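You operate a simulated robot arm through the tools that you are given. There is no shell and no other tool.

Carry out the task below with a simulated robot arm. There is one attempt and no reset: what you move stays moved.

JOB
Shut the lid, slide both bricks off their marks, brush the dirty mark.
Fine: no black soot left on it; each brick out toward its own end of the top, not lifted; brush back where it was. Set down upright: hand brush. What is to be rubbed or washed off counts as gone when no trace of it is left.

Only the result counts: the job must be done as asked and must still hold three seconds after the hand-in. Knocking over, shifting, dropping, spilling or breaking anything else fails it. A push-on lid holds only when it is set on centred and level and pressed home; a screw cap is set on level and turned clockwise until tight.

ROBOT AND FRAMES
A 6-joint arm with a two-finger gripper, fixed in place. Base frame: the origin is on the floor under the middle of its stand, x ahead of it, y to its left, z up. Lengths are in m, angles in degrees, forces in N, time in s.
It reaches about 1.417 m from its shoulder. Its first joint turns from -166.0 to 166.0 degrees. Payload 3.43 kg.
The TCP is the grasp point between the finger pads, 0.02 m short of the fingertips. In the tool frame z runs along the fingers and y along their closing line. The gripper opens to 0.19 m; its body begins 0.248 m behind the TCP.
Orientation is that of the tool frame in the base frame, as a unit quaternion [x, y, z, w]. With the fingers straight down and closing along the base's y, the tool's x points along the base's -x, its y along +y and its z along -z.

CONTROLS
- The arm moves only by the tool drive_tool. Its argument "series" is a list of rows, each a list of 7 numbers: the opening, from 0 (shut) to 1 (fully open), then the shift along the tool's x, y, z in units of 250 mm (1.0 is 250 mm), then the turn, a rotation vector about the tool's x, y, z in units of 45 degrees (1.0 is 45 degrees). In form: [[grip, dx, dy, dz, ax, ay, az], ...]. A call has 1 to 20 rows; each row is the pose to reach, as a shift and turn from the pose commanded when the call began, along the tool's axes at that moment. A call with a number of a shift or a turn outside -1 to 1 is refused whole. Each row takes 0.2 s and may step no farther than 0.05 m and 8.6 degrees from the row before; otherwise, or with a gripper value out of range, the whole call is refused. Where a pose cannot be reached the arm comes as near as it can. A force on the tool above 50 N (or 10 N above the force at the start of the call, whichever is more), or a blocked arm, ends the call early, and 0.2 s more pass. Each finger travels about 0.153 m/s and halts on what it meets, pressing with about 21 N; the grip force reading is that of the motor and also rises with nothing between the fingers. The clock runs only during rows and for 0.2 s after the last one: add rows that repeat a pose to give the fingers time. It gives the time, the measured TCP pose, the force on the tool (base axes), the opening and the grip force at its end, in the units of the frame above (readings bear some noise), with the torque about the TCP (base axes, N m) and any sound that the robot's microphone picked up.
- Cameras (640 x 400 px; columns grow to the right, rows downward): "scene" is fixed at [0.2186, 0.6497, 1.8281]; the picture's right is [-0.85, -0.53, 0.00], its down [-0.39, 0.61, -0.69] and it looks along [0.37, -0.58, -0.73] (base axes); focal length 283 px, centre (320, 200). "wrist" rides on the gripper at [0.07, -0.008, -0.288] in the tool frame; the picture's right is [0.12, 0.99, 0.00], its down [-0.96, 0.12, -0.25] and it looks along [-0.25, 0.03, 0.97] (tool axes); focal length 261 px, centre (320, 200). There is no depth. A picture from a camera that has moved, and an enlarged one, comes with that camera's place and axes in the base frame and with its lens. The place of the scene camera against the robot may be out by one fixed shift of up to 0.012 m in any direction.
- capture(camera): a new picture of that camera. It takes no simulated time.
- lift_body(by): moves the trunk up (or, below 0, down) by that many m; the arm rides with it, the base frame stays. It gives what a move gives, with no picture.
- inspect(camera, box): a new picture of the part [left, top, right, bottom] of that camera's present view, enlarged. It takes no simulated time.
- close_job(): hands the job in; it is judged then, once.

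Places have to be worked out from the pictures, the camera data and where the tool is seen. Open the gripper and draw the arm clear of the work before you hand the job in, unless the task says otherwise.

The tools are called as a command line: name --pt "numbers of a row" for each row, then --argument value for the rest, lists and objects as JSON in quotes. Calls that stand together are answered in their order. drive_tool: Moves the arm, as the interface text tells. Its arguments: {"type":"object","properties":{"series":{"type":"array","items":{"type":"array","items":{"type":"number"}}}},"required":["series"]} The other tools are called the same way: lift_body (by) moves the trunk up or down; capture (camera) takes a picture; inspect (camera, box) takes an enlarged picture of a part of a camera's view; close_job () hands the job in.

At the start:

```text
time_s: 0.0
tcp_pos: [0.5889, -0.2071, 1.4491]
tcp_rot: [-0.001, 1.0, 0.0, 0.0]
contact_force: [-0.9, 0.0, -0.4]
torque: [0.04, 0.0, 0.0]
width: 0.1899
finger_force: 0.1
trunk travel left (down, up): [-0.375, 0.065]
```

scene: 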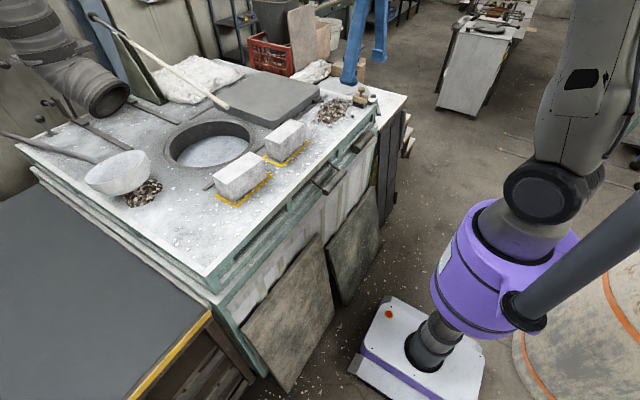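
wrist: 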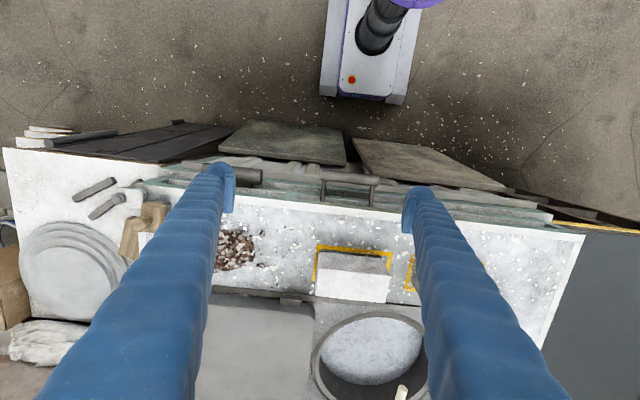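

I'll begin with a closer look at the scene from both cameras before moving anything.

inspect --camera "scene" --box '[60, 60, 260, 220]'

inspect --camera "scene" --box '[200, 60, 400, 220]'

capture --camera "wrist"

```text
2.50 times, centred on (160, 140) of scene
camera zoom: at [0.2186, 0.6497, 1.8281], right [-0.85, -0.53, 0.0], down [-0.39, 0.61, -0.69], along [0.37, -0.58, -0.73], focal length 707 px, centre (720, 350)
```

zoom: 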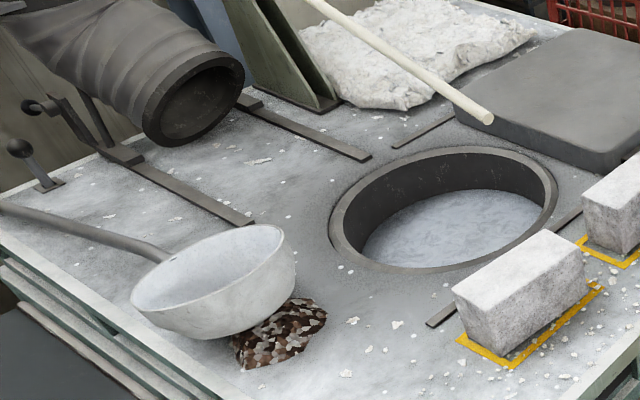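

```text
2.50 times, centred on (300, 140) of scene
camera zoom: at [0.2186, 0.6497, 1.8281], right [-0.85, -0.53, 0.0], down [-0.39, 0.61, -0.69], along [0.37, -0.58, -0.73], focal length 707 px, centre (370, 350)
```

zoom: 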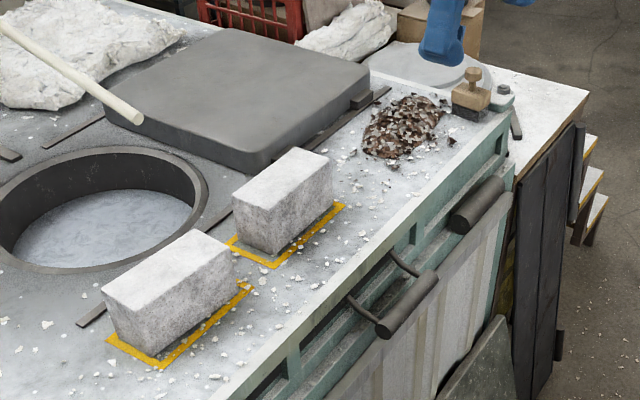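

```text
taken
camera wrist: at [0.518, -0.2159, 1.7375], right [-0.12, 0.99, 0.0], down [0.96, 0.12, 0.25], along [0.25, 0.03, -0.97], focal length 261 px, centre (320, 200)
```

wrist: 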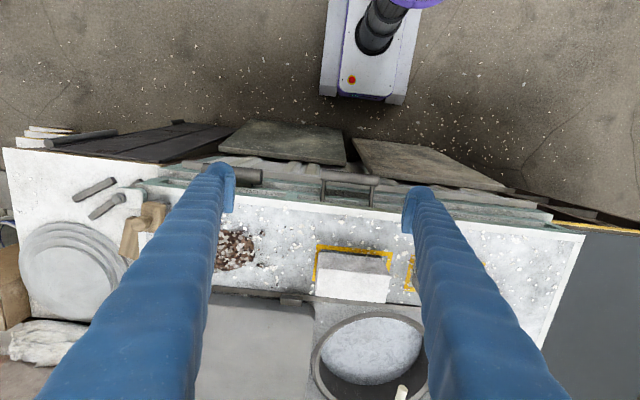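

The scene shows a sliding slab lid to the right (-y) of the furnace mouth, two bricks on yellow marks, and the hand brush near the far right corner. I'll zoom in tighter on each before planning.

inspect --camera "scene" --box '[320, 70, 400, 120]'

inspect --camera "scene" --box '[205, 110, 315, 210]'

inspect --camera "scene" --box '[80, 0, 340, 130]'

inspect --camera "wrist" --box '[60, 150, 260, 280]'

```text
8.00 times, centred on (360, 95) of scene
camera zoom: at [0.2186, 0.6497, 1.8281], right [-0.85, -0.53, 0.0], down [-0.39, 0.61, -0.69], along [0.37, -0.58, -0.73], focal length 2262 px, centre (0, 1040)
```

zoom: 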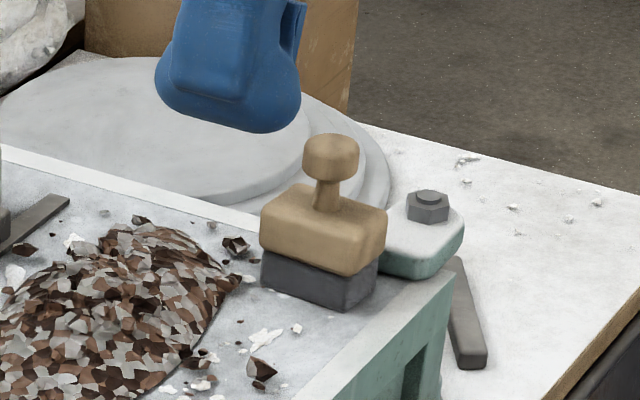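

```text
4.00 times, centred on (260, 160) of scene
camera zoom: at [0.2186, 0.6497, 1.8281], right [-0.85, -0.53, 0.0], down [-0.39, 0.61, -0.69], along [0.37, -0.58, -0.73], focal length 1131 px, centre (560, 360)
```

zoom: 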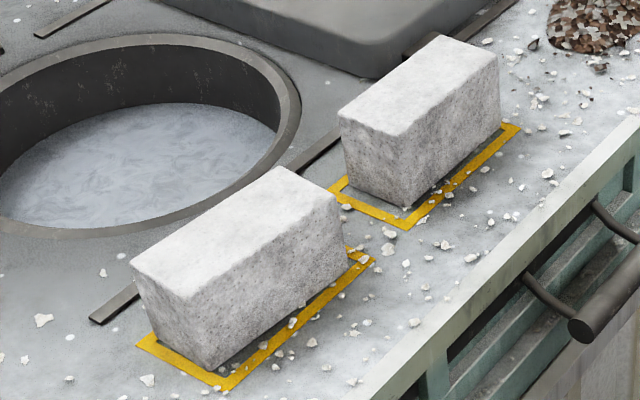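

```text
2.46 times, centred on (210, 65) of scene
camera zoom: at [0.2186, 0.6497, 1.8281], right [-0.85, -0.53, 0.0], down [-0.39, 0.61, -0.69], along [0.37, -0.58, -0.73], focal length 696 px, centre (591, 532)
```

zoom: 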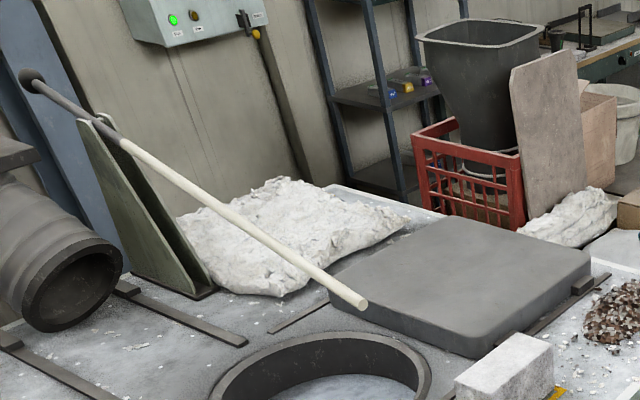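

```text
3.08 times, centred on (160, 215) of wrist
camera zoom: at [0.518, -0.2159, 1.7375], right [-0.12, 0.99, 0.0], down [0.96, 0.12, 0.25], along [0.25, 0.03, -0.97], focal length 802 px, centre (812, 154)
```

zoom: 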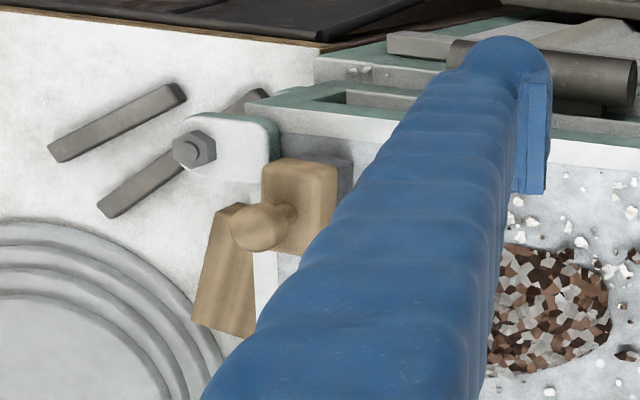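

The rod appears to be a counterweighted lever on a bracket whose white end floats at about (1.03, 0.03, 1.30), while the slab lid rests on rails near x≈0.97 and 1.36, with the top at z≈1.11. I'll raise the arm and move it forward over the lid for a better view, staying well clear of everything.

drive_tool --pt "1 0 0 -0.15 0 0 0" --pt "1 -0.1 -0.05 -0.28 0 0 0" --pt "1 -0.25 -0.1 -0.36 0 0 0" --pt "1 -0.42 -0.15 -0.4 0 0 0" --pt "1 -0.58 -0.2 -0.4 0 0 0" --pt "1 -0.72 -0.25 -0.4 0 0 0" --pt "1 -0.72 -0.25 -0.4 0 0 0"

capture --camera "wrist"

capture --camera "scene"

```text
time_s: 1.6
tcp_pos: [0.7666, -0.2676, 1.551]
tcp_rot: [0.0, 1.0, 0.0, 0.001]
contact_force: [-1.4, 0.4, 0.9]
torque: [0.0, -0.2, 0.01]
width: 0.19
finger_force: 0.0
trunk travel left (down, up): [-0.375, 0.065]
```

```text
taken
camera wrist: at [0.6935, -0.2763, 1.8385], right [-0.12, 0.99, 0.0], down [0.96, 0.12, 0.25], along [0.25, 0.03, -0.97], focal length 261 px, centre (320, 200)
```

wrist: 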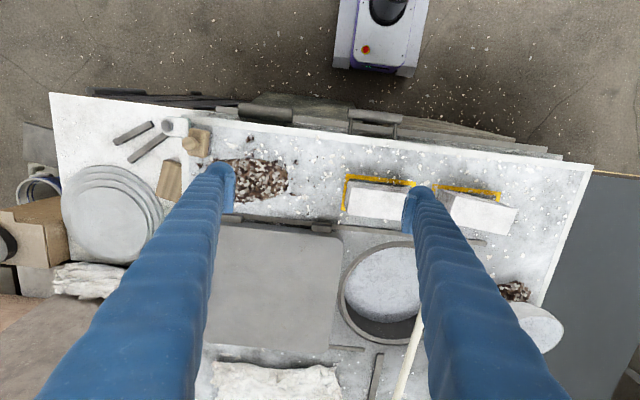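

```text
taken
```

scene: 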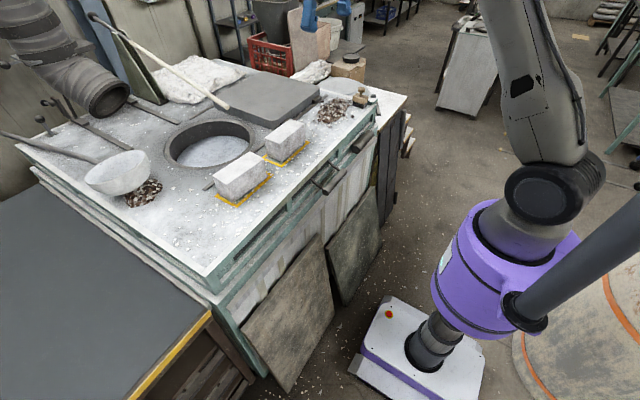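

From here the wrist view shows the lid slab, both bricks with yellow marks, the chip piles and the lever handle. I'll zoom in on the lid's front edge, the chip pile and the bricks.

inspect --camera "wrist" --box '[200, 130, 360, 240]'

inspect --camera "wrist" --box '[330, 150, 530, 290]'

inspect --camera "wrist" --box '[200, 220, 440, 400]'

inspect --camera "scene" --box '[260, 70, 380, 150]'

```text
3.64 times, centred on (280, 185) of wrist
camera zoom: at [0.6935, -0.2763, 1.8385], right [-0.12, 0.99, 0.0], down [0.96, 0.12, 0.25], along [0.25, 0.03, -0.97], focal length 948 px, centre (466, 254)
```

zoom: 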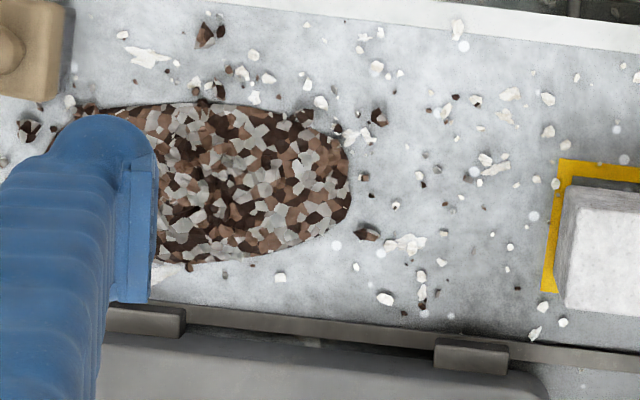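

```text
2.86 times, centred on (430, 220) of wrist
camera zoom: at [0.6935, -0.2763, 1.8385], right [-0.12, 0.99, 0.0], down [0.96, 0.12, 0.25], along [0.25, 0.03, -0.97], focal length 745 px, centre (6, 143)
```

zoom: 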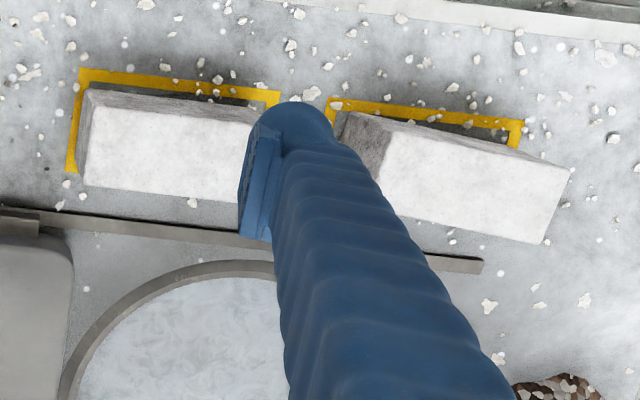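

```text
2.22 times, centred on (320, 310) of wrist
camera zoom: at [0.6935, -0.2763, 1.8385], right [-0.12, 0.99, 0.0], down [0.96, 0.12, 0.25], along [0.25, 0.03, -0.97], focal length 579 px, centre (320, -44)
```

zoom: 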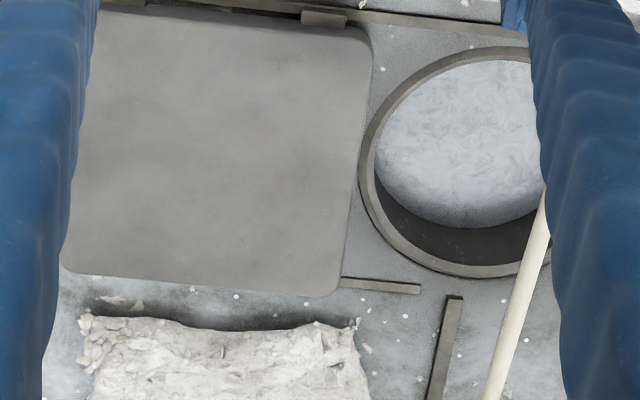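

```text
5.00 times, centred on (320, 110) of scene
camera zoom: at [0.2186, 0.6497, 1.8281], right [-0.85, -0.53, 0.0], down [-0.39, 0.61, -0.69], along [0.37, -0.58, -0.73], focal length 1414 px, centre (320, 650)
```

zoom: 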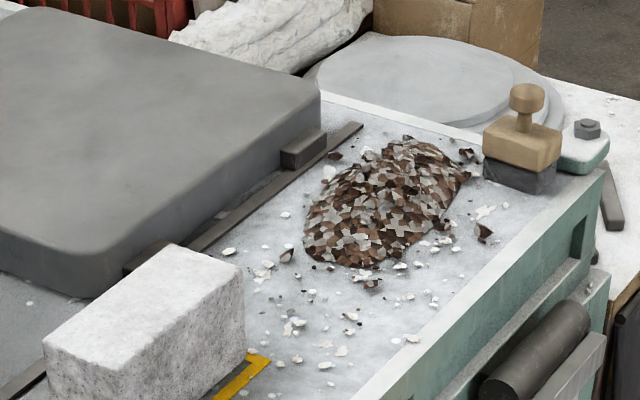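

The lid has two guide lugs on the front rail and must travel about +0.39 m in y to cover the mouth (ring centre ≈ (1.16, 0.03)). I'll turn the tool 90° so the fingers close along base x and the camera points toward -y, still high and clear.

drive_tool --pt "1 0 0 0 0 0 -0.17" --pt "1 0 0 0 0 0 -0.34" --pt "1 0 0 0 0 0 -0.51" --pt "1 0 0 0 0 0 -0.68" --pt "1 0 0 0 0 0 -0.85" --pt "1 0 0 0 0 0 -1.0" --pt "1 0 0 0 0 0 -1.0"

drive_tool --pt "1 0 0 0 0 0 -0.17" --pt "1 0 0 0 0 0 -0.34" --pt "1 0 0 0 0 0 -0.51" --pt "1 0 0 0 0 0 -0.68" --pt "1 0 0 0 0 0 -0.85" --pt "1 0 0 0 0 0 -1.0" --pt "1 0 0 0 0 0 -1.0"

capture --camera "wrist"

```text
time_s: 3.2
tcp_pos: [0.7701, -0.2699, 1.55]
tcp_rot: [-0.383, 0.924, 0.0, 0.0]
contact_force: [-0.1, -0.1, -1.1]
torque: [-0.03, -0.01, 0.02]
width: 0.1901
finger_force: 0.0
trunk travel left (down, up): [-0.375, 0.065]
```

```text
time_s: 4.8
tcp_pos: [0.7685, -0.27, 1.5496]
tcp_rot: [0.708, -0.707, -0.001, 0.001]
contact_force: [-0.6, -1.0, -0.2]
torque: [0.0, -0.03, 0.02]
width: 0.1902
finger_force: 0.0
trunk travel left (down, up): [-0.375, 0.065]
```

```text
taken
camera wrist: at [0.7777, -0.3406, 1.8371], right [-0.99, -0.12, 0.0], down [-0.12, 0.96, 0.25], along [-0.03, 0.25, -0.97], focal length 261 px, centre (320, 200)
```

wrist: 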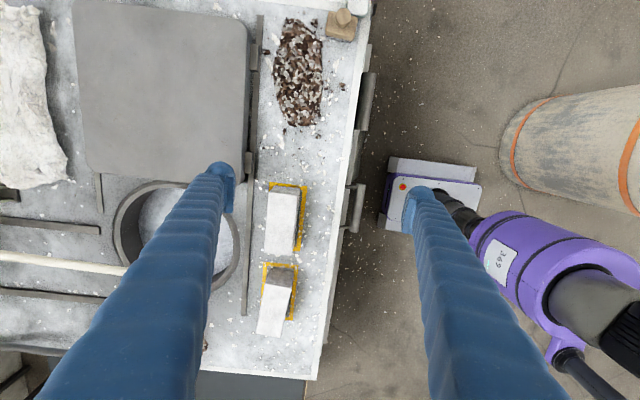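

The tool is now turned (tool x = base -y, tool y = base -x). Next I move out to the far -y side of the lid, staying high, to look at the space beside the lid's -y face.

drive_tool --pt "1 0.13 -0.13 0 0 0 0" --pt "1 0.26 -0.26 0 0 0 0" --pt "1 0.39 -0.39 0 0 0 0" --pt "1 0.52 -0.52 0 0 0 0" --pt "1 0.65 -0.65 0 0 0 0" --pt "1 0.78 -0.78 0 0 0 0" --pt "1 0.78 -0.78 0 0 0 0"

drive_tool --pt "1 0.13 -0.13 0 0 0 0" --pt "1 0.26 -0.26 0 0 0 0" --pt "1 0.39 -0.39 0 0 0 0" --pt "1 0.52 -0.52 0 0 0 0" --pt "1 0.65 -0.65 0 0 0 0" --pt "1 0.78 -0.78 0 0 0 0" --pt "1 0.78 -0.78 0 0 0 0"

capture --camera "wrist"

capture --camera "scene"

```text
time_s: 6.4
tcp_pos: [0.8214, -0.3864, 1.4681]
tcp_rot: [0.707, -0.707, -0.002, 0.001]
contact_force: [1.2, -0.9, -0.5]
torque: [0.08, 0.26, 0.01]
width: 0.1902
finger_force: 0.1
out of reach, approached as far as the arm can: row 2, 3, 4, 5, 6, 7
trunk travel left (down, up): [-0.375, 0.065]
```

```text
time_s: 8.0
tcp_pos: [0.8166, -0.462, 1.402]
tcp_rot: [0.707, -0.707, 0.0, 0.001]
contact_force: [1.2, 1.0, -0.3]
torque: [-0.16, 0.1, -0.01]
width: 0.1902
finger_force: 0.0
out of reach, approached as far as the arm can: row 1, 2, 3, 4, 5, 6, 7
trunk travel left (down, up): [-0.375, 0.065]
```

```text
taken
camera wrist: at [0.8254, -0.5329, 1.6891], right [-0.99, -0.12, 0.0], down [-0.12, 0.96, 0.25], along [-0.03, 0.24, -0.97], focal length 261 px, centre (320, 200)
```

wrist: 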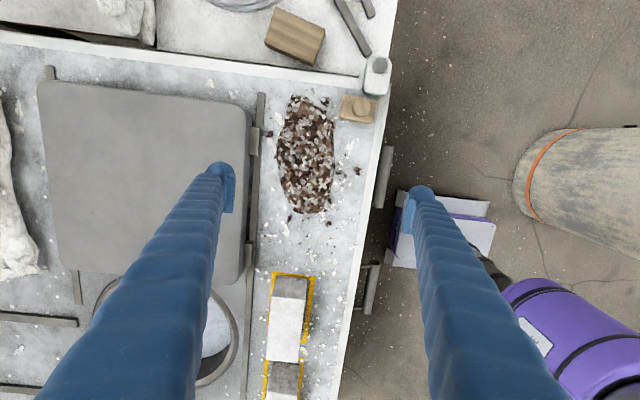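

```text
taken
```

scene: 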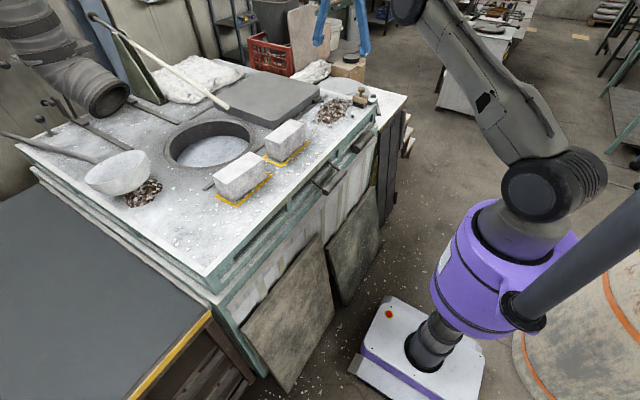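

Straight down, the arm's reach ends at about 1.0 m, so the lid face (y≈-0.56, x≈1.08) needs the tool tilted outward. First I'll send a null move to find out what pose is currently commanded after the clamped move.

drive_tool --pt "1 0 0 0 0 0 0"

```text
time_s: 8.4
tcp_pos: [0.8158, -0.464, 1.3997]
tcp_rot: [-0.707, 0.707, 0.001, -0.001]
contact_force: [0.5, -0.4, 0.1]
torque: [0.0, 0.02, -0.01]
width: 0.1899
finger_force: 0.0
trunk travel left (down, up): [-0.375, 0.065]
```

The commanded pose is re-based to where the arm is, good. Now I tilt the fingers forward 45° in place (rotation about tool x) and close the gripper.

drive_tool --pt "0.8 0 0 0 0.17 0 0" --pt "0.6 0 0 0 0.34 0 0" --pt "0.4 0 0 0 0.51 0 0" --pt "0.2 0 0 0 0.68 0 0" --pt "0 0 0 0 0.85 0 0" --pt "0 0 0 0 1.0 0 0" --pt "0 0 0 0 1.0 0 0"

capture --camera "wrist"

capture --camera "scene"

```text
time_s: 10.0
tcp_pos: [0.8181, -0.4592, 1.4016]
tcp_rot: [-0.653, 0.656, -0.267, 0.268]
contact_force: [-0.7, 0.9, 1.0]
torque: [0.02, -0.02, 0.0]
width: 0.0
finger_force: 21.2
out of reach, approached as far as the arm can: row 6, 7
trunk travel left (down, up): [-0.375, 0.065]
```

```text
taken
camera wrist: at [0.6227, -0.5303, 1.6138], right [-0.71, -0.11, -0.69], down [-0.25, 0.96, 0.1], along [0.66, 0.24, -0.71], focal length 261 px, centre (320, 200)
```

wrist: 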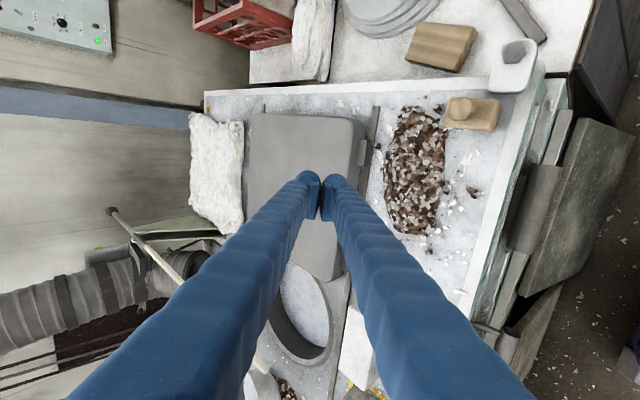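

```text
taken
```

scene: 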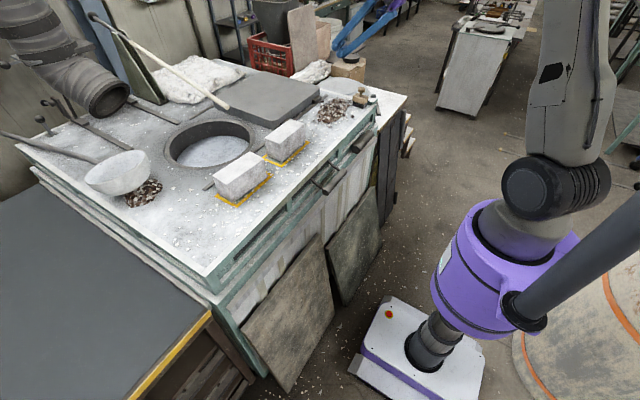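

The fingers now point forward and down at about 45°, closed, camera on the -y side. I'll move in two steps toward a point beside the lid's -y face, staying above everything first.

drive_tool --pt "0 0.12 -0.05 0.12 0 0 0" --pt "0 0.24 -0.1 0.24 0 0 0" --pt "0 0.36 -0.15 0.36 0 0 0" --pt "0 0.48 -0.2 0.485 0 0 0" --pt "0 0.48 -0.2 0.485 0 0 0"

capture --camera "wrist"

```text
time_s: 11.2
tcp_pos: [0.9378, -0.5812, 1.354]
tcp_rot: [-0.653, 0.653, -0.272, 0.27]
contact_force: [-0.4, -0.2, 0.7]
torque: [-0.04, 0.04, -0.03]
width: 0.0
finger_force: 21.1
trunk travel left (down, up): [-0.375, 0.065]
```

```text
taken
camera wrist: at [0.7396, -0.6513, 1.5634], right [-0.7, -0.12, -0.7], down [-0.26, 0.96, 0.09], along [0.66, 0.24, -0.71], focal length 261 px, centre (320, 200)
```

wrist: 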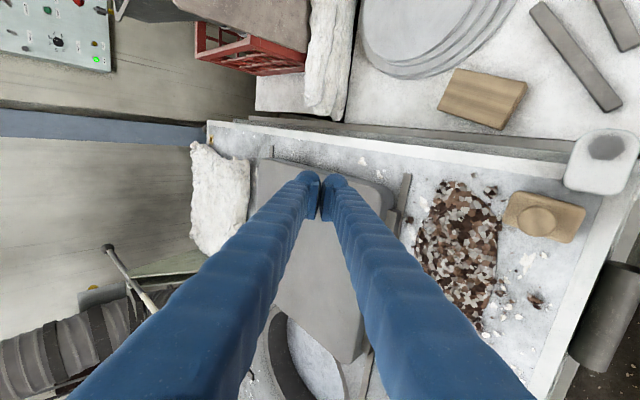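

Clear path ahead; next I go to about (1.04, -0.625, 1.25), just outside the lid's -y face and above it.

drive_tool --pt "0 0.05 0 0.16 0 0 0" --pt "0 0.1 0 0.32 0 0 0" --pt "0 0.15 0 0.46 0 0 0" --pt "0 0.176 0 0.58 0 0 0" --pt "0 0.176 0 0.58 0 0 0"

capture --camera "wrist"

inspect --camera "scene" --box '[260, 0, 420, 110]'

```text
time_s: 12.4
tcp_pos: [1.0431, -0.6247, 1.2499]
tcp_rot: [-0.653, 0.654, -0.271, 0.27]
contact_force: [0.3, -0.3, 0.5]
torque: [0.0, 0.02, -0.03]
width: 0.0001
finger_force: 20.7
trunk travel left (down, up): [-0.375, 0.065]
```

```text
taken
camera wrist: at [0.8445, -0.6954, 1.4594], right [-0.7, -0.12, -0.7], down [-0.26, 0.96, 0.09], along [0.66, 0.24, -0.71], focal length 261 px, centre (320, 200)
```

wrist: 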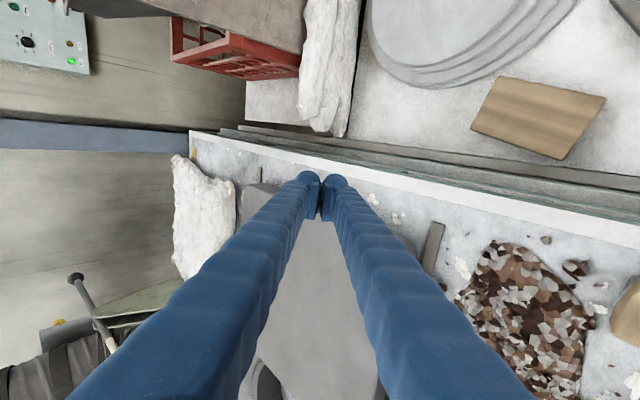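

```text
3.64 times, centred on (340, 55) of scene
camera zoom: at [0.2186, 0.6497, 1.8281], right [-0.85, -0.53, 0.0], down [-0.39, 0.61, -0.69], along [0.37, -0.58, -0.73], focal length 1028 px, centre (247, 727)
```

zoom: 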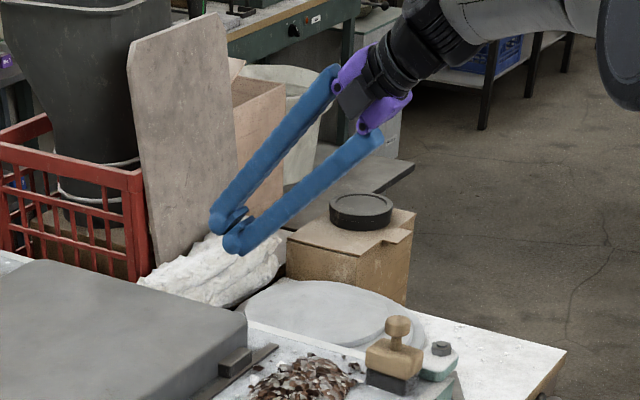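

The gripper is beside the lid, clear of the disc stack and wood block. Lowering to TCP z≈1.178 so the fingers sit next to the lid's side face.

drive_tool --pt "0 0 0.04 0.08 0 0 0" --pt "0 0 0.09 0.17 0 0 0" --pt "0 0 0.14 0.25 0 0 0" --pt "0 0 0.14 0.25 0 0 0"

capture --camera "wrist"

inspect --camera "scene" --box '[260, 20, 400, 120]'

```text
time_s: 13.4
tcp_pos: [1.0605, -0.624, 1.1817]
tcp_rot: [0.653, -0.653, 0.271, -0.271]
contact_force: [-0.3, 0.1, 0.4]
torque: [-0.02, 0.05, 0.0]
width: 0.0002
finger_force: 21.1
trunk travel left (down, up): [-0.375, 0.065]
```

```text
taken
camera wrist: at [0.8626, -0.6947, 1.3911], right [-0.7, -0.12, -0.7], down [-0.26, 0.96, 0.09], along [0.66, 0.25, -0.71], focal length 261 px, centre (320, 200)
```

wrist: 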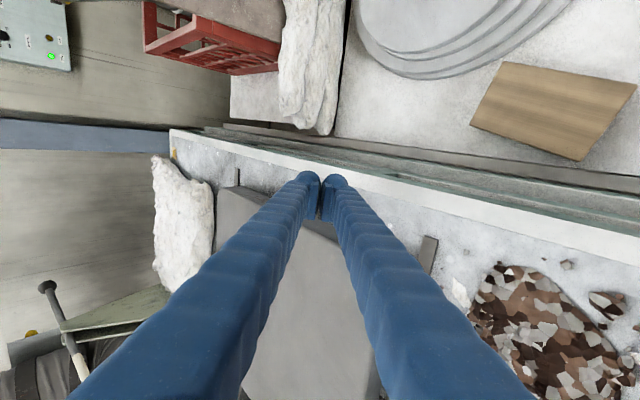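

```text
4.00 times, centred on (330, 70) of scene
camera zoom: at [0.2186, 0.6497, 1.8281], right [-0.85, -0.53, 0.0], down [-0.39, 0.61, -0.69], along [0.37, -0.58, -0.73], focal length 1131 px, centre (280, 720)
```

zoom: 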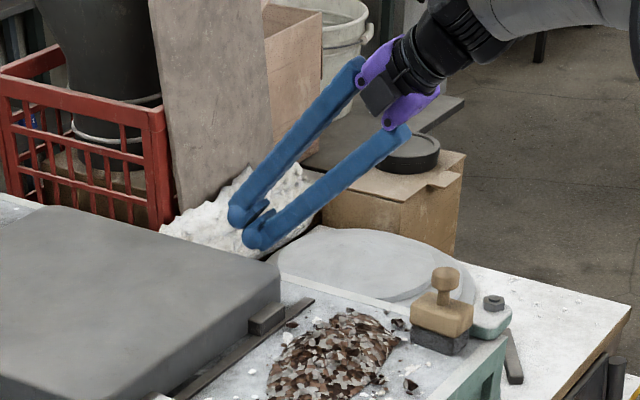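

Projection of the TCP matches the scene camera well (~1 px). I'll lower another 2 cm and then make a short, slow test push toward +y, watching the force.

drive_tool --pt "0 0 0.03 0.03 0 0 0" --pt "0 0 0.057 0.057 0 0 0" --pt "0 -0.06 0.057 0.057 0 0 0" --pt "0 -0.12 0.057 0.057 0 0 0" --pt "0 -0.18 0.057 0.057 0 0 0" --pt "0 -0.24 0.057 0.057 0 0 0" --pt "0 -0.28 0.057 0.057 0 0 0"

capture --camera "wrist"

inspect --camera "scene" --box '[230, 40, 370, 140]'

```text
time_s: 15.0
tcp_pos: [1.061, -0.5539, 1.1591]
tcp_rot: [-0.654, 0.654, -0.269, 0.27]
contact_force: [-0.3, 0.3, -0.5]
torque: [0.02, 0.01, 0.05]
width: 0.0001
finger_force: 33.8
trunk travel left (down, up): [-0.375, 0.065]
```

```text
taken
camera wrist: at [0.864, -0.6242, 1.3685], right [-0.7, -0.12, -0.7], down [-0.26, 0.96, 0.1], along [0.66, 0.25, -0.71], focal length 261 px, centre (320, 200)
```

wrist: 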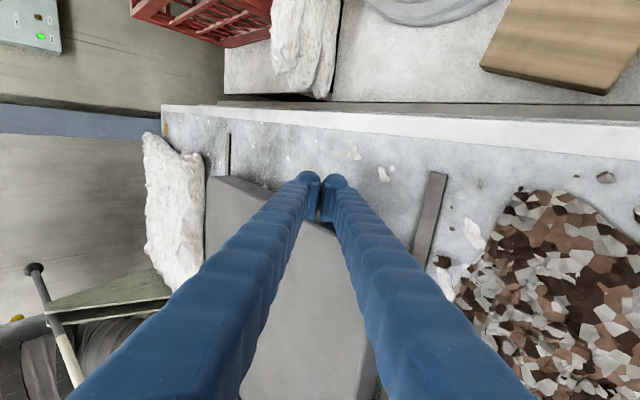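

```text
4.00 times, centred on (300, 90) of scene
camera zoom: at [0.2186, 0.6497, 1.8281], right [-0.85, -0.53, 0.0], down [-0.39, 0.61, -0.69], along [0.37, -0.58, -0.73], focal length 1131 px, centre (400, 640)
```

zoom: 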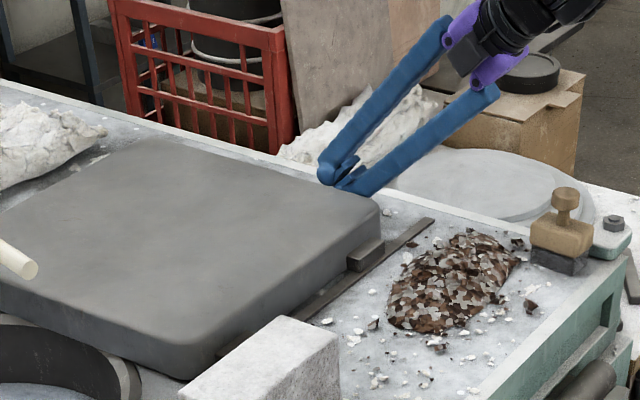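

The lid slid freely with the fingers (its lug moved about 3 cm in the scene view) and the force stayed low. I continue the slow push 0.22 m further along +y.

drive_tool --pt "0 -0.06 0 0 0 0 0" --pt "0 -0.13 0 0 0 0 0" --pt "0 -0.2 0 0 0 0 0" --pt "0 -0.27 0 0 0 0 0" --pt "0 -0.34 0 0 0 0 0" --pt "0 -0.41 0 0 0 0 0" --pt "0 -0.48 0 0 0 0 0" --pt "0 -0.55 0 0 0 0 0" --pt "0 -0.62 0 0 0 0 0" --pt "0 -0.69 0 0 0 0 0" --pt "0 -0.76 0 0 0 0 0" --pt "0 -0.82 0 0 0 0 0" --pt "0 -0.86 0 0 0 0 0" --pt "0 -0.88 0 0 0 0 0"

capture --camera "wrist"

capture --camera "scene"

```text
time_s: 18.0
tcp_pos: [1.0746, -0.3385, 1.1692]
tcp_rot: [-0.654, 0.658, -0.264, 0.264]
contact_force: [4.1, -10.7, 2.0]
torque: [-0.13, -0.06, -0.06]
width: 0.0003
finger_force: 34.3
out of reach, approached as far as the arm can: row 8, 9, 10, 11, 12, 13, 14
trunk travel left (down, up): [-0.375, 0.065]
```

```text
taken
camera wrist: at [0.8801, -0.4087, 1.3815], right [-0.72, -0.11, -0.69], down [-0.25, 0.96, 0.1], along [0.65, 0.24, -0.72], focal length 261 px, centre (320, 200)
```

wrist: 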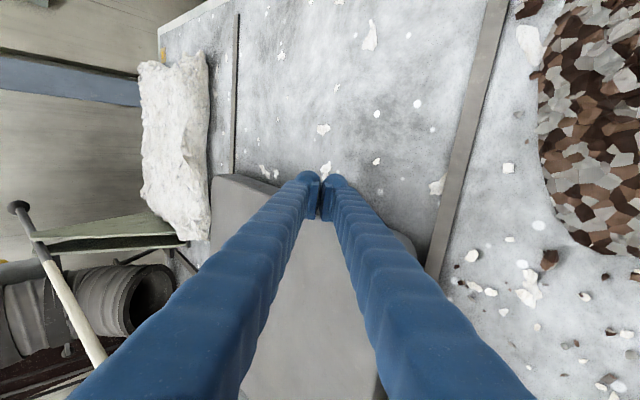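

```text
taken
```

scene: 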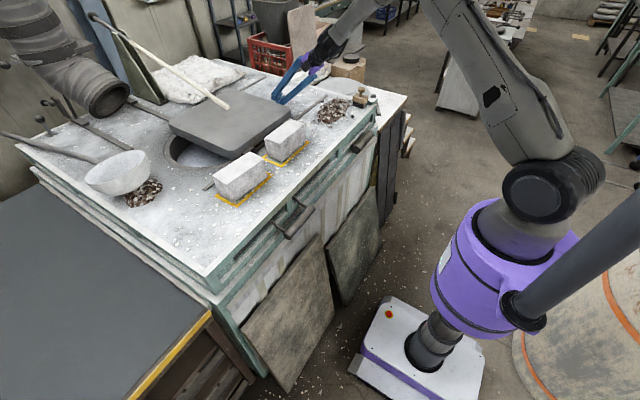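

The lid is over about 60% of the way, but the arm hit a joint limit at this 45° tilt. I'll back off slightly and reduce the tilt to ~30°, since the reach is now shorter.

drive_tool --pt "0 0.04 0 0 0 0 0" --pt "0 0.04 0.02 0 -0.12 0 0" --pt "0 0.04 0.036 0.01 -0.24 0 0" --pt "0 0.04 0.036 0.01 -0.34 0 0" --pt "0 0.04 0.036 0.01 -0.34 0 0"

capture --camera "wrist"

inspect --camera "scene" --box '[140, 60, 340, 190]'

```text
time_s: 19.2
tcp_pos: [1.0683, -0.3462, 1.1594]
tcp_rot: [0.684, -0.683, 0.18, -0.181]
contact_force: [0.9, -0.3, 0.8]
torque: [-0.04, 0.01, -0.02]
width: 0.0
finger_force: 33.7
out of reach, approached as far as the arm can: row 1
trunk travel left (down, up): [-0.375, 0.065]
```

```text
taken
camera wrist: at [0.9334, -0.4166, 1.4143], right [-0.86, -0.12, -0.49], down [-0.22, 0.96, 0.16], along [0.45, 0.25, -0.86], focal length 261 px, centre (320, 200)
```

wrist: 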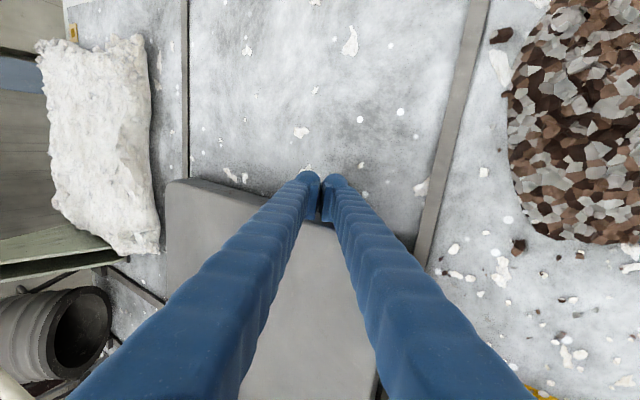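

```text
3.08 times, centred on (240, 125) of scene
camera zoom: at [0.2186, 0.6497, 1.8281], right [-0.85, -0.53, 0.0], down [-0.39, 0.61, -0.69], along [0.37, -0.58, -0.73], focal length 870 px, centre (566, 431)
```

zoom: 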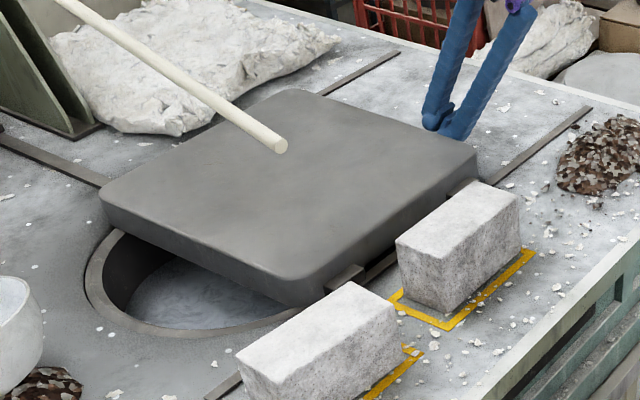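

The tilt is now about 30° and the lid is lined up straight on its rails. I continue the push to TCP y≈-0.20 and then measure the remaining gap.

drive_tool --pt "0 -0.06 0 0 0 0 0" --pt "0 -0.12 0 0 0 0 0" --pt "0 -0.18 0 0 0 0 0" --pt "0 -0.24 0 0 0 0 0" --pt "0 -0.3 0 0 0 0 0" --pt "0 -0.36 0 0 0 0 0" --pt "0 -0.42 0 0 0 0 0" --pt "0 -0.48 0 0 0 0 0" --pt "0 -0.54 0 0 0 0 0" --pt "0 -0.58 0 0 0 0 0"

capture --camera "wrist"

inspect --camera "scene" --box '[140, 60, 340, 190]'

```text
time_s: 21.4
tcp_pos: [1.0704, -0.2005, 1.1618]
tcp_rot: [0.684, -0.683, 0.181, -0.181]
contact_force: [0.1, -0.4, 0.5]
torque: [-0.07, 0.0, -0.01]
width: 0.0003
finger_force: 34.2
trunk travel left (down, up): [-0.375, 0.065]
```

```text
taken
camera wrist: at [0.9343, -0.271, 1.4151], right [-0.86, -0.12, -0.49], down [-0.22, 0.96, 0.16], along [0.45, 0.25, -0.86], focal length 261 px, centre (320, 200)
```

wrist: 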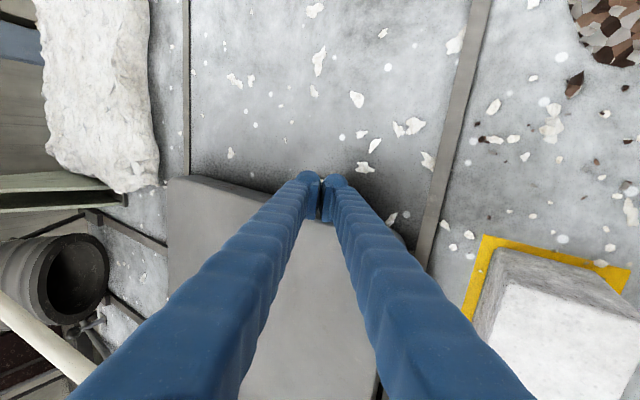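

```text
3.08 times, centred on (240, 125) of scene
camera zoom: at [0.2186, 0.6497, 1.8281], right [-0.85, -0.53, 0.0], down [-0.39, 0.61, -0.69], along [0.37, -0.58, -0.73], focal length 870 px, centre (566, 431)
```

zoom: 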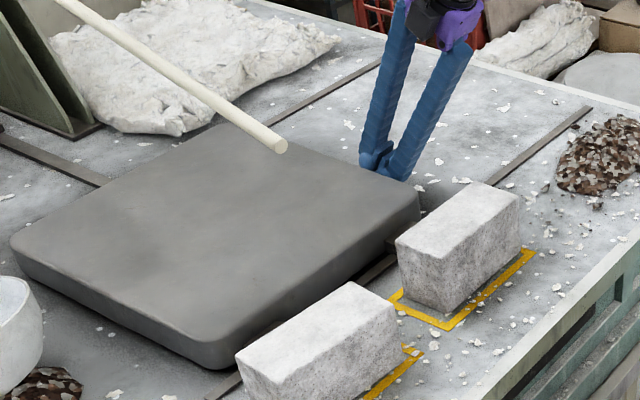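

The lid now spans the mouth in the scene view. I'll zoom in on the lid edges to work out exactly where it is against the ring.

inspect --camera "wrist" --box '[150, 140, 450, 300]'

inspect --camera "scene" --box '[130, 110, 230, 190]'

```text
2.13 times, centred on (300, 220) of wrist
camera zoom: at [0.9343, -0.271, 1.4151], right [-0.86, -0.12, -0.49], down [-0.22, 0.96, 0.16], along [0.45, 0.25, -0.86], focal length 556 px, centre (363, 157)
```

zoom: 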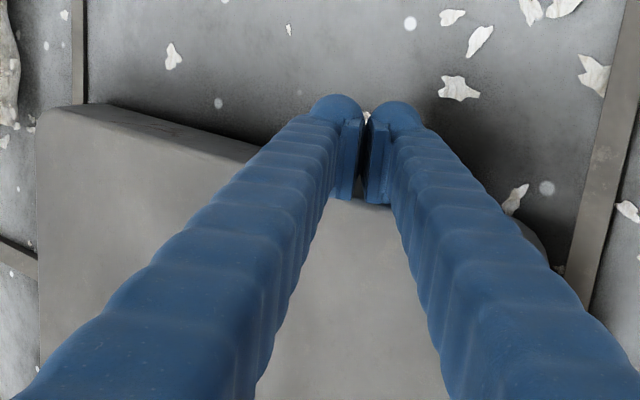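

```text
5.00 times, centred on (180, 150) of scene
camera zoom: at [0.2186, 0.6497, 1.8281], right [-0.85, -0.53, 0.0], down [-0.39, 0.61, -0.69], along [0.37, -0.58, -0.73], focal length 1414 px, centre (1020, 450)
```

zoom: 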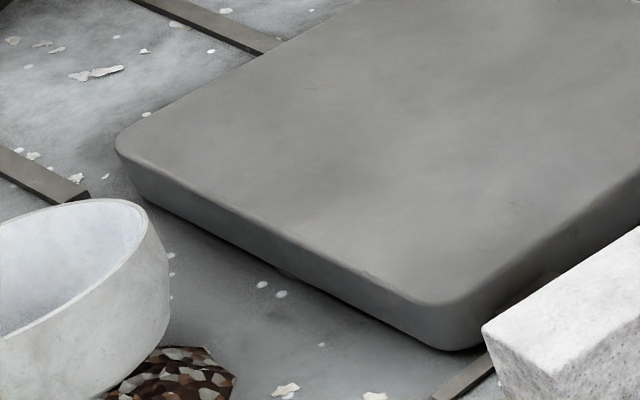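

Comparing lid and ring in each camera, the lid seems to be about 2 cm short of centred over the mouth. I'll push another 1.8 cm slowly and watch for an end stop.

drive_tool --pt "0 -0.02 0 0 0 0 0" --pt "0 -0.04 0 0 0 0 0" --pt "0 -0.056 0 0 0 0 0" --pt "0 -0.072 0 0 0 0 0"

inspect --camera "scene" --box '[130, 110, 230, 190]'

inspect --camera "wrist" --box '[150, 140, 450, 300]'

```text
time_s: 22.5
tcp_pos: [1.0693, -0.1945, 1.1598]
tcp_rot: [-0.682, 0.685, -0.184, 0.179]
contact_force: [-1.4, -14.0, -3.0]
torque: [-0.16, 0.02, -0.01]
width: 0.0062
finger_force: 34.5
trunk travel left (down, up): [-0.375, 0.065]
stopped in row 4: the force on the tool passed its limit at 52 N (the readings are from after the stop); the commanded pose is now the measured one
```

```text
5.00 times, centred on (180, 150) of scene
camera zoom: at [0.2186, 0.6497, 1.8281], right [-0.85, -0.53, 0.0], down [-0.39, 0.61, -0.69], along [0.37, -0.58, -0.73], focal length 1414 px, centre (1020, 450)
```

zoom: 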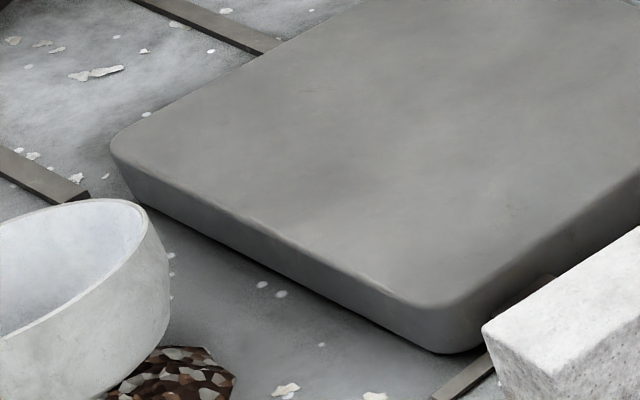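

```text
2.13 times, centred on (300, 220) of wrist
camera zoom: at [0.9328, -0.2628, 1.4148], right [-0.86, -0.12, -0.49], down [-0.22, 0.96, 0.15], along [0.46, 0.24, -0.86], focal length 556 px, centre (363, 157)
```

zoom: 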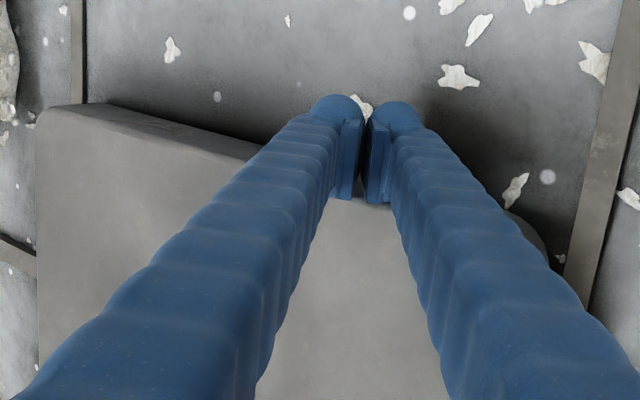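

The lid moved another ~6 mm and then met a hard stop (52 N), so it is fully shut. I'll back off from it, lift away along the tool axis and bring the tool upright again.

drive_tool --pt "0 0.06 0 0 0 0 0" --pt "0 0.16 0 0 0 0 0" --pt "0 0.16 0 -0.15 0 0 0" --pt "0 0.16 0 -0.3 0 0 0" --pt "0 0.16 0 -0.45 0 0 0" --pt "0 0.16 0 -0.6 -0.15 0 0" --pt "0 0.16 0 -0.75 -0.3 0 0" --pt "0 0.16 0 -0.75 -0.45 0 0" --pt "0 0.16 0 -0.75 -0.6 0 0" --pt "0 0.16 0 -0.75 -0.667 0 0" --pt "0 0.16 0 -0.75 -0.667 0 0"

inspect --camera "scene" --box '[100, 60, 340, 220]'

capture --camera "wrist"

```text
time_s: 24.9
tcp_pos: [0.9497, -0.2228, 1.3171]
tcp_rot: [-0.705, 0.709, 0.0, -0.003]
contact_force: [-0.6, -0.3, 1.6]
torque: [0.1, -0.05, 0.0]
width: 0.0
finger_force: 34.2
out of reach, approached as far as the arm can: row 9, 10, 11
trunk travel left (down, up): [-0.375, 0.065]
```

```text
2.50 times, centred on (220, 140) of scene
camera zoom: at [0.2186, 0.6497, 1.8281], right [-0.85, -0.53, 0.0], down [-0.39, 0.61, -0.69], along [0.37, -0.58, -0.73], focal length 707 px, centre (570, 350)
```

zoom: 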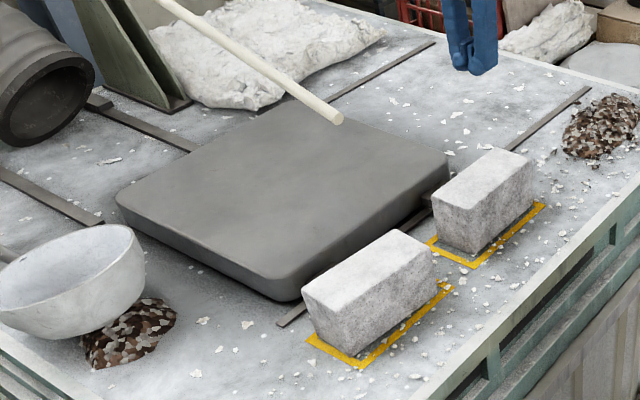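

```text
taken
camera wrist: at [0.9578, -0.2923, 1.6053], right [-0.99, -0.11, 0.0], down [-0.11, 0.96, 0.24], along [-0.03, 0.24, -0.97], focal length 261 px, centre (320, 200)
```

wrist: 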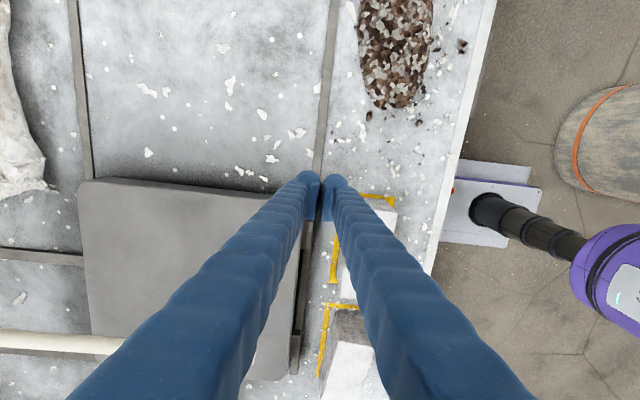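

The lid stays shut after release. Now I'll rise and move over the bricks with the gripper open so the wrist camera can see both bricks and marks from above.

drive_tool --pt "0.2 0 0.08 -0.16 0 0 0" --pt "0.4 -0.1 0.2 -0.3 0 0 0" --pt "0.6 -0.25 0.3 -0.4 0 0 0" --pt "0.8 -0.4 0.38 -0.4 0 0 0" --pt "1 -0.55 0.44 -0.4 0 0 0" --pt "1 -0.65 0.44 -0.4 0 0 0" --pt "1 -0.65 0.44 -0.4 0 0 0"

capture --camera "wrist"

```text
refused: row 2 steps farther than a row can; nothing moved
```

```text
taken
camera wrist: at [0.9578, -0.2923, 1.6053], right [-0.99, -0.11, 0.0], down [-0.11, 0.96, 0.24], along [-0.03, 0.24, -0.97], focal length 261 px, centre (320, 200)
```

wrist: 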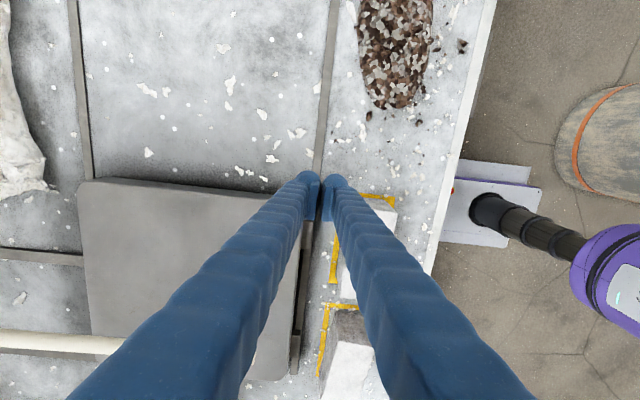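

One step was slightly too long and nothing moved; I'll resend with smaller increments.

drive_tool --pt "0.2 0 0.08 -0.15 0 0 0" --pt "0.4 -0.06 0.18 -0.28 0 0 0" --pt "0.6 -0.18 0.28 -0.38 0 0 0" --pt "0.8 -0.32 0.36 -0.4 0 0 0" --pt "1 -0.48 0.43 -0.4 0 0 0" --pt "1 -0.65 0.44 -0.4 0 0 0" --pt "1 -0.65 0.44 -0.4 0 0 0"

capture --camera "wrist"

inspect --camera "wrist" --box '[220, 80, 400, 300]'

```text
time_s: 26.5
tcp_pos: [0.8399, -0.0596, 1.4167]
tcp_rot: [-0.706, 0.708, 0.0, -0.003]
contact_force: [0.2, -0.1, -0.3]
torque: [0.02, -0.07, -0.01]
width: 0.1899
finger_force: 0.1
trunk travel left (down, up): [-0.375, 0.065]
```

```text
taken
camera wrist: at [0.849, -0.1294, 1.7043], right [-0.99, -0.11, 0.0], down [-0.11, 0.96, 0.24], along [-0.03, 0.24, -0.97], focal length 261 px, centre (320, 200)
```

wrist: 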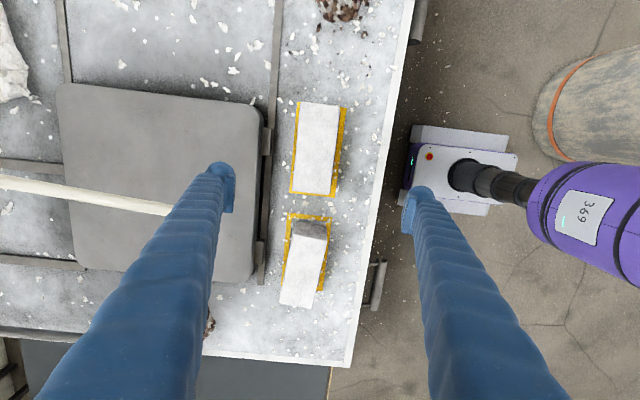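

```text
1.82 times, centred on (310, 190) of wrist
camera zoom: at [0.849, -0.1294, 1.7043], right [-0.99, -0.11, 0.0], down [-0.11, 0.96, 0.24], along [-0.03, 0.24, -0.97], focal length 474 px, centre (338, 218)
```

zoom: 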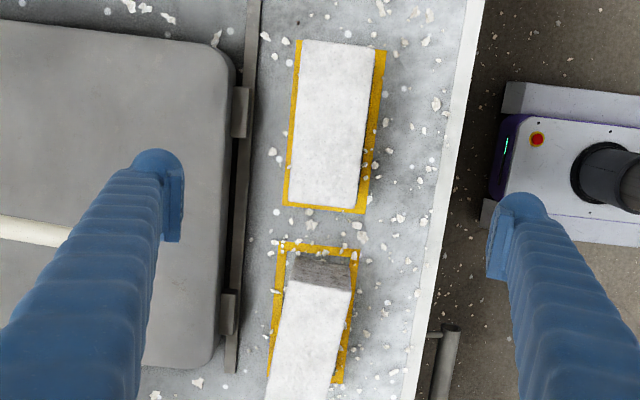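

The overhead view gives: right brick x 0.812–0.891, y -0.184…-0.012 on mark y -0.192…0.009; left brick y 0.083…0.252 on mark y 0.055…0.255; lid lugs at x≥0.947. I'll push the left brick first: go above the gap between the bricks with fingers nearly closed (2 cm) for a stable two-point push.

drive_tool --pt "0.5 -0.12 -0.005 0 0 0 0" --pt "0.105 -0.26 -0.012 0.1 0 0 0" --pt "0.105 -0.378 -0.024 0.22 0 0 0" --pt "0.105 -0.378 -0.024 0.38 0 0 0" --pt "0.105 -0.378 -0.024 0.54 0 0 0" --pt "0.105 -0.378 -0.024 0.667 0 0 0" --pt "0.105 -0.378 -0.024 0.667 0 0 0"

capture --camera "wrist"

inspect --camera "scene" --box '[180, 60, 340, 220]'

```text
time_s: 28.1
tcp_pos: [0.8462, 0.0351, 1.2466]
tcp_rot: [-0.706, 0.708, 0.0, -0.003]
contact_force: [-0.3, 0.1, 0.2]
torque: [0.04, -0.03, 0.04]
width: 0.0196
finger_force: 0.0
trunk travel left (down, up): [-0.375, 0.065]
```

```text
taken
camera wrist: at [0.8551, -0.0348, 1.535], right [-0.99, -0.12, 0.0], down [-0.11, 0.96, 0.24], along [-0.03, 0.24, -0.97], focal length 261 px, centre (320, 200)
```

wrist: 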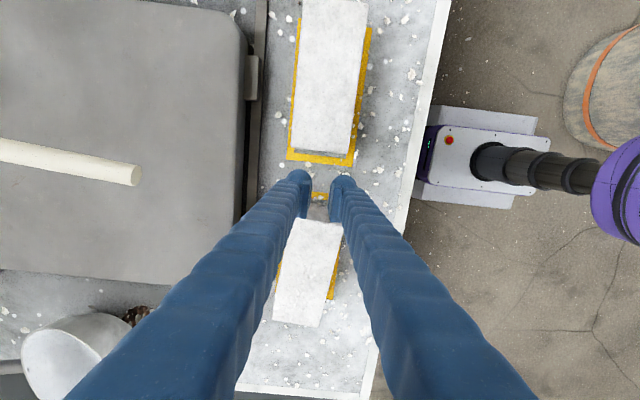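

```text
2.50 times, centred on (260, 140) of scene
camera zoom: at [0.2186, 0.6497, 1.8281], right [-0.85, -0.53, 0.0], down [-0.39, 0.61, -0.69], along [0.37, -0.58, -0.73], focal length 707 px, centre (470, 350)
```

zoom: 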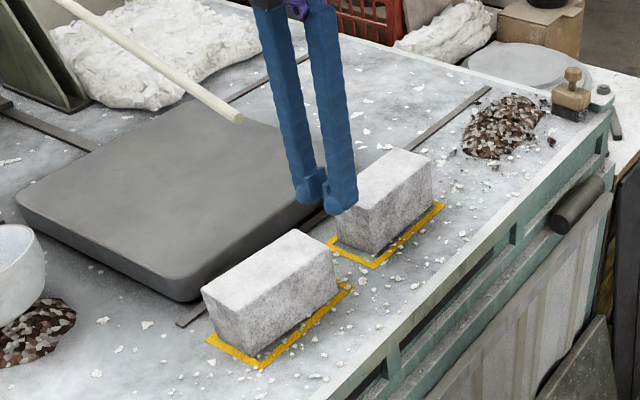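

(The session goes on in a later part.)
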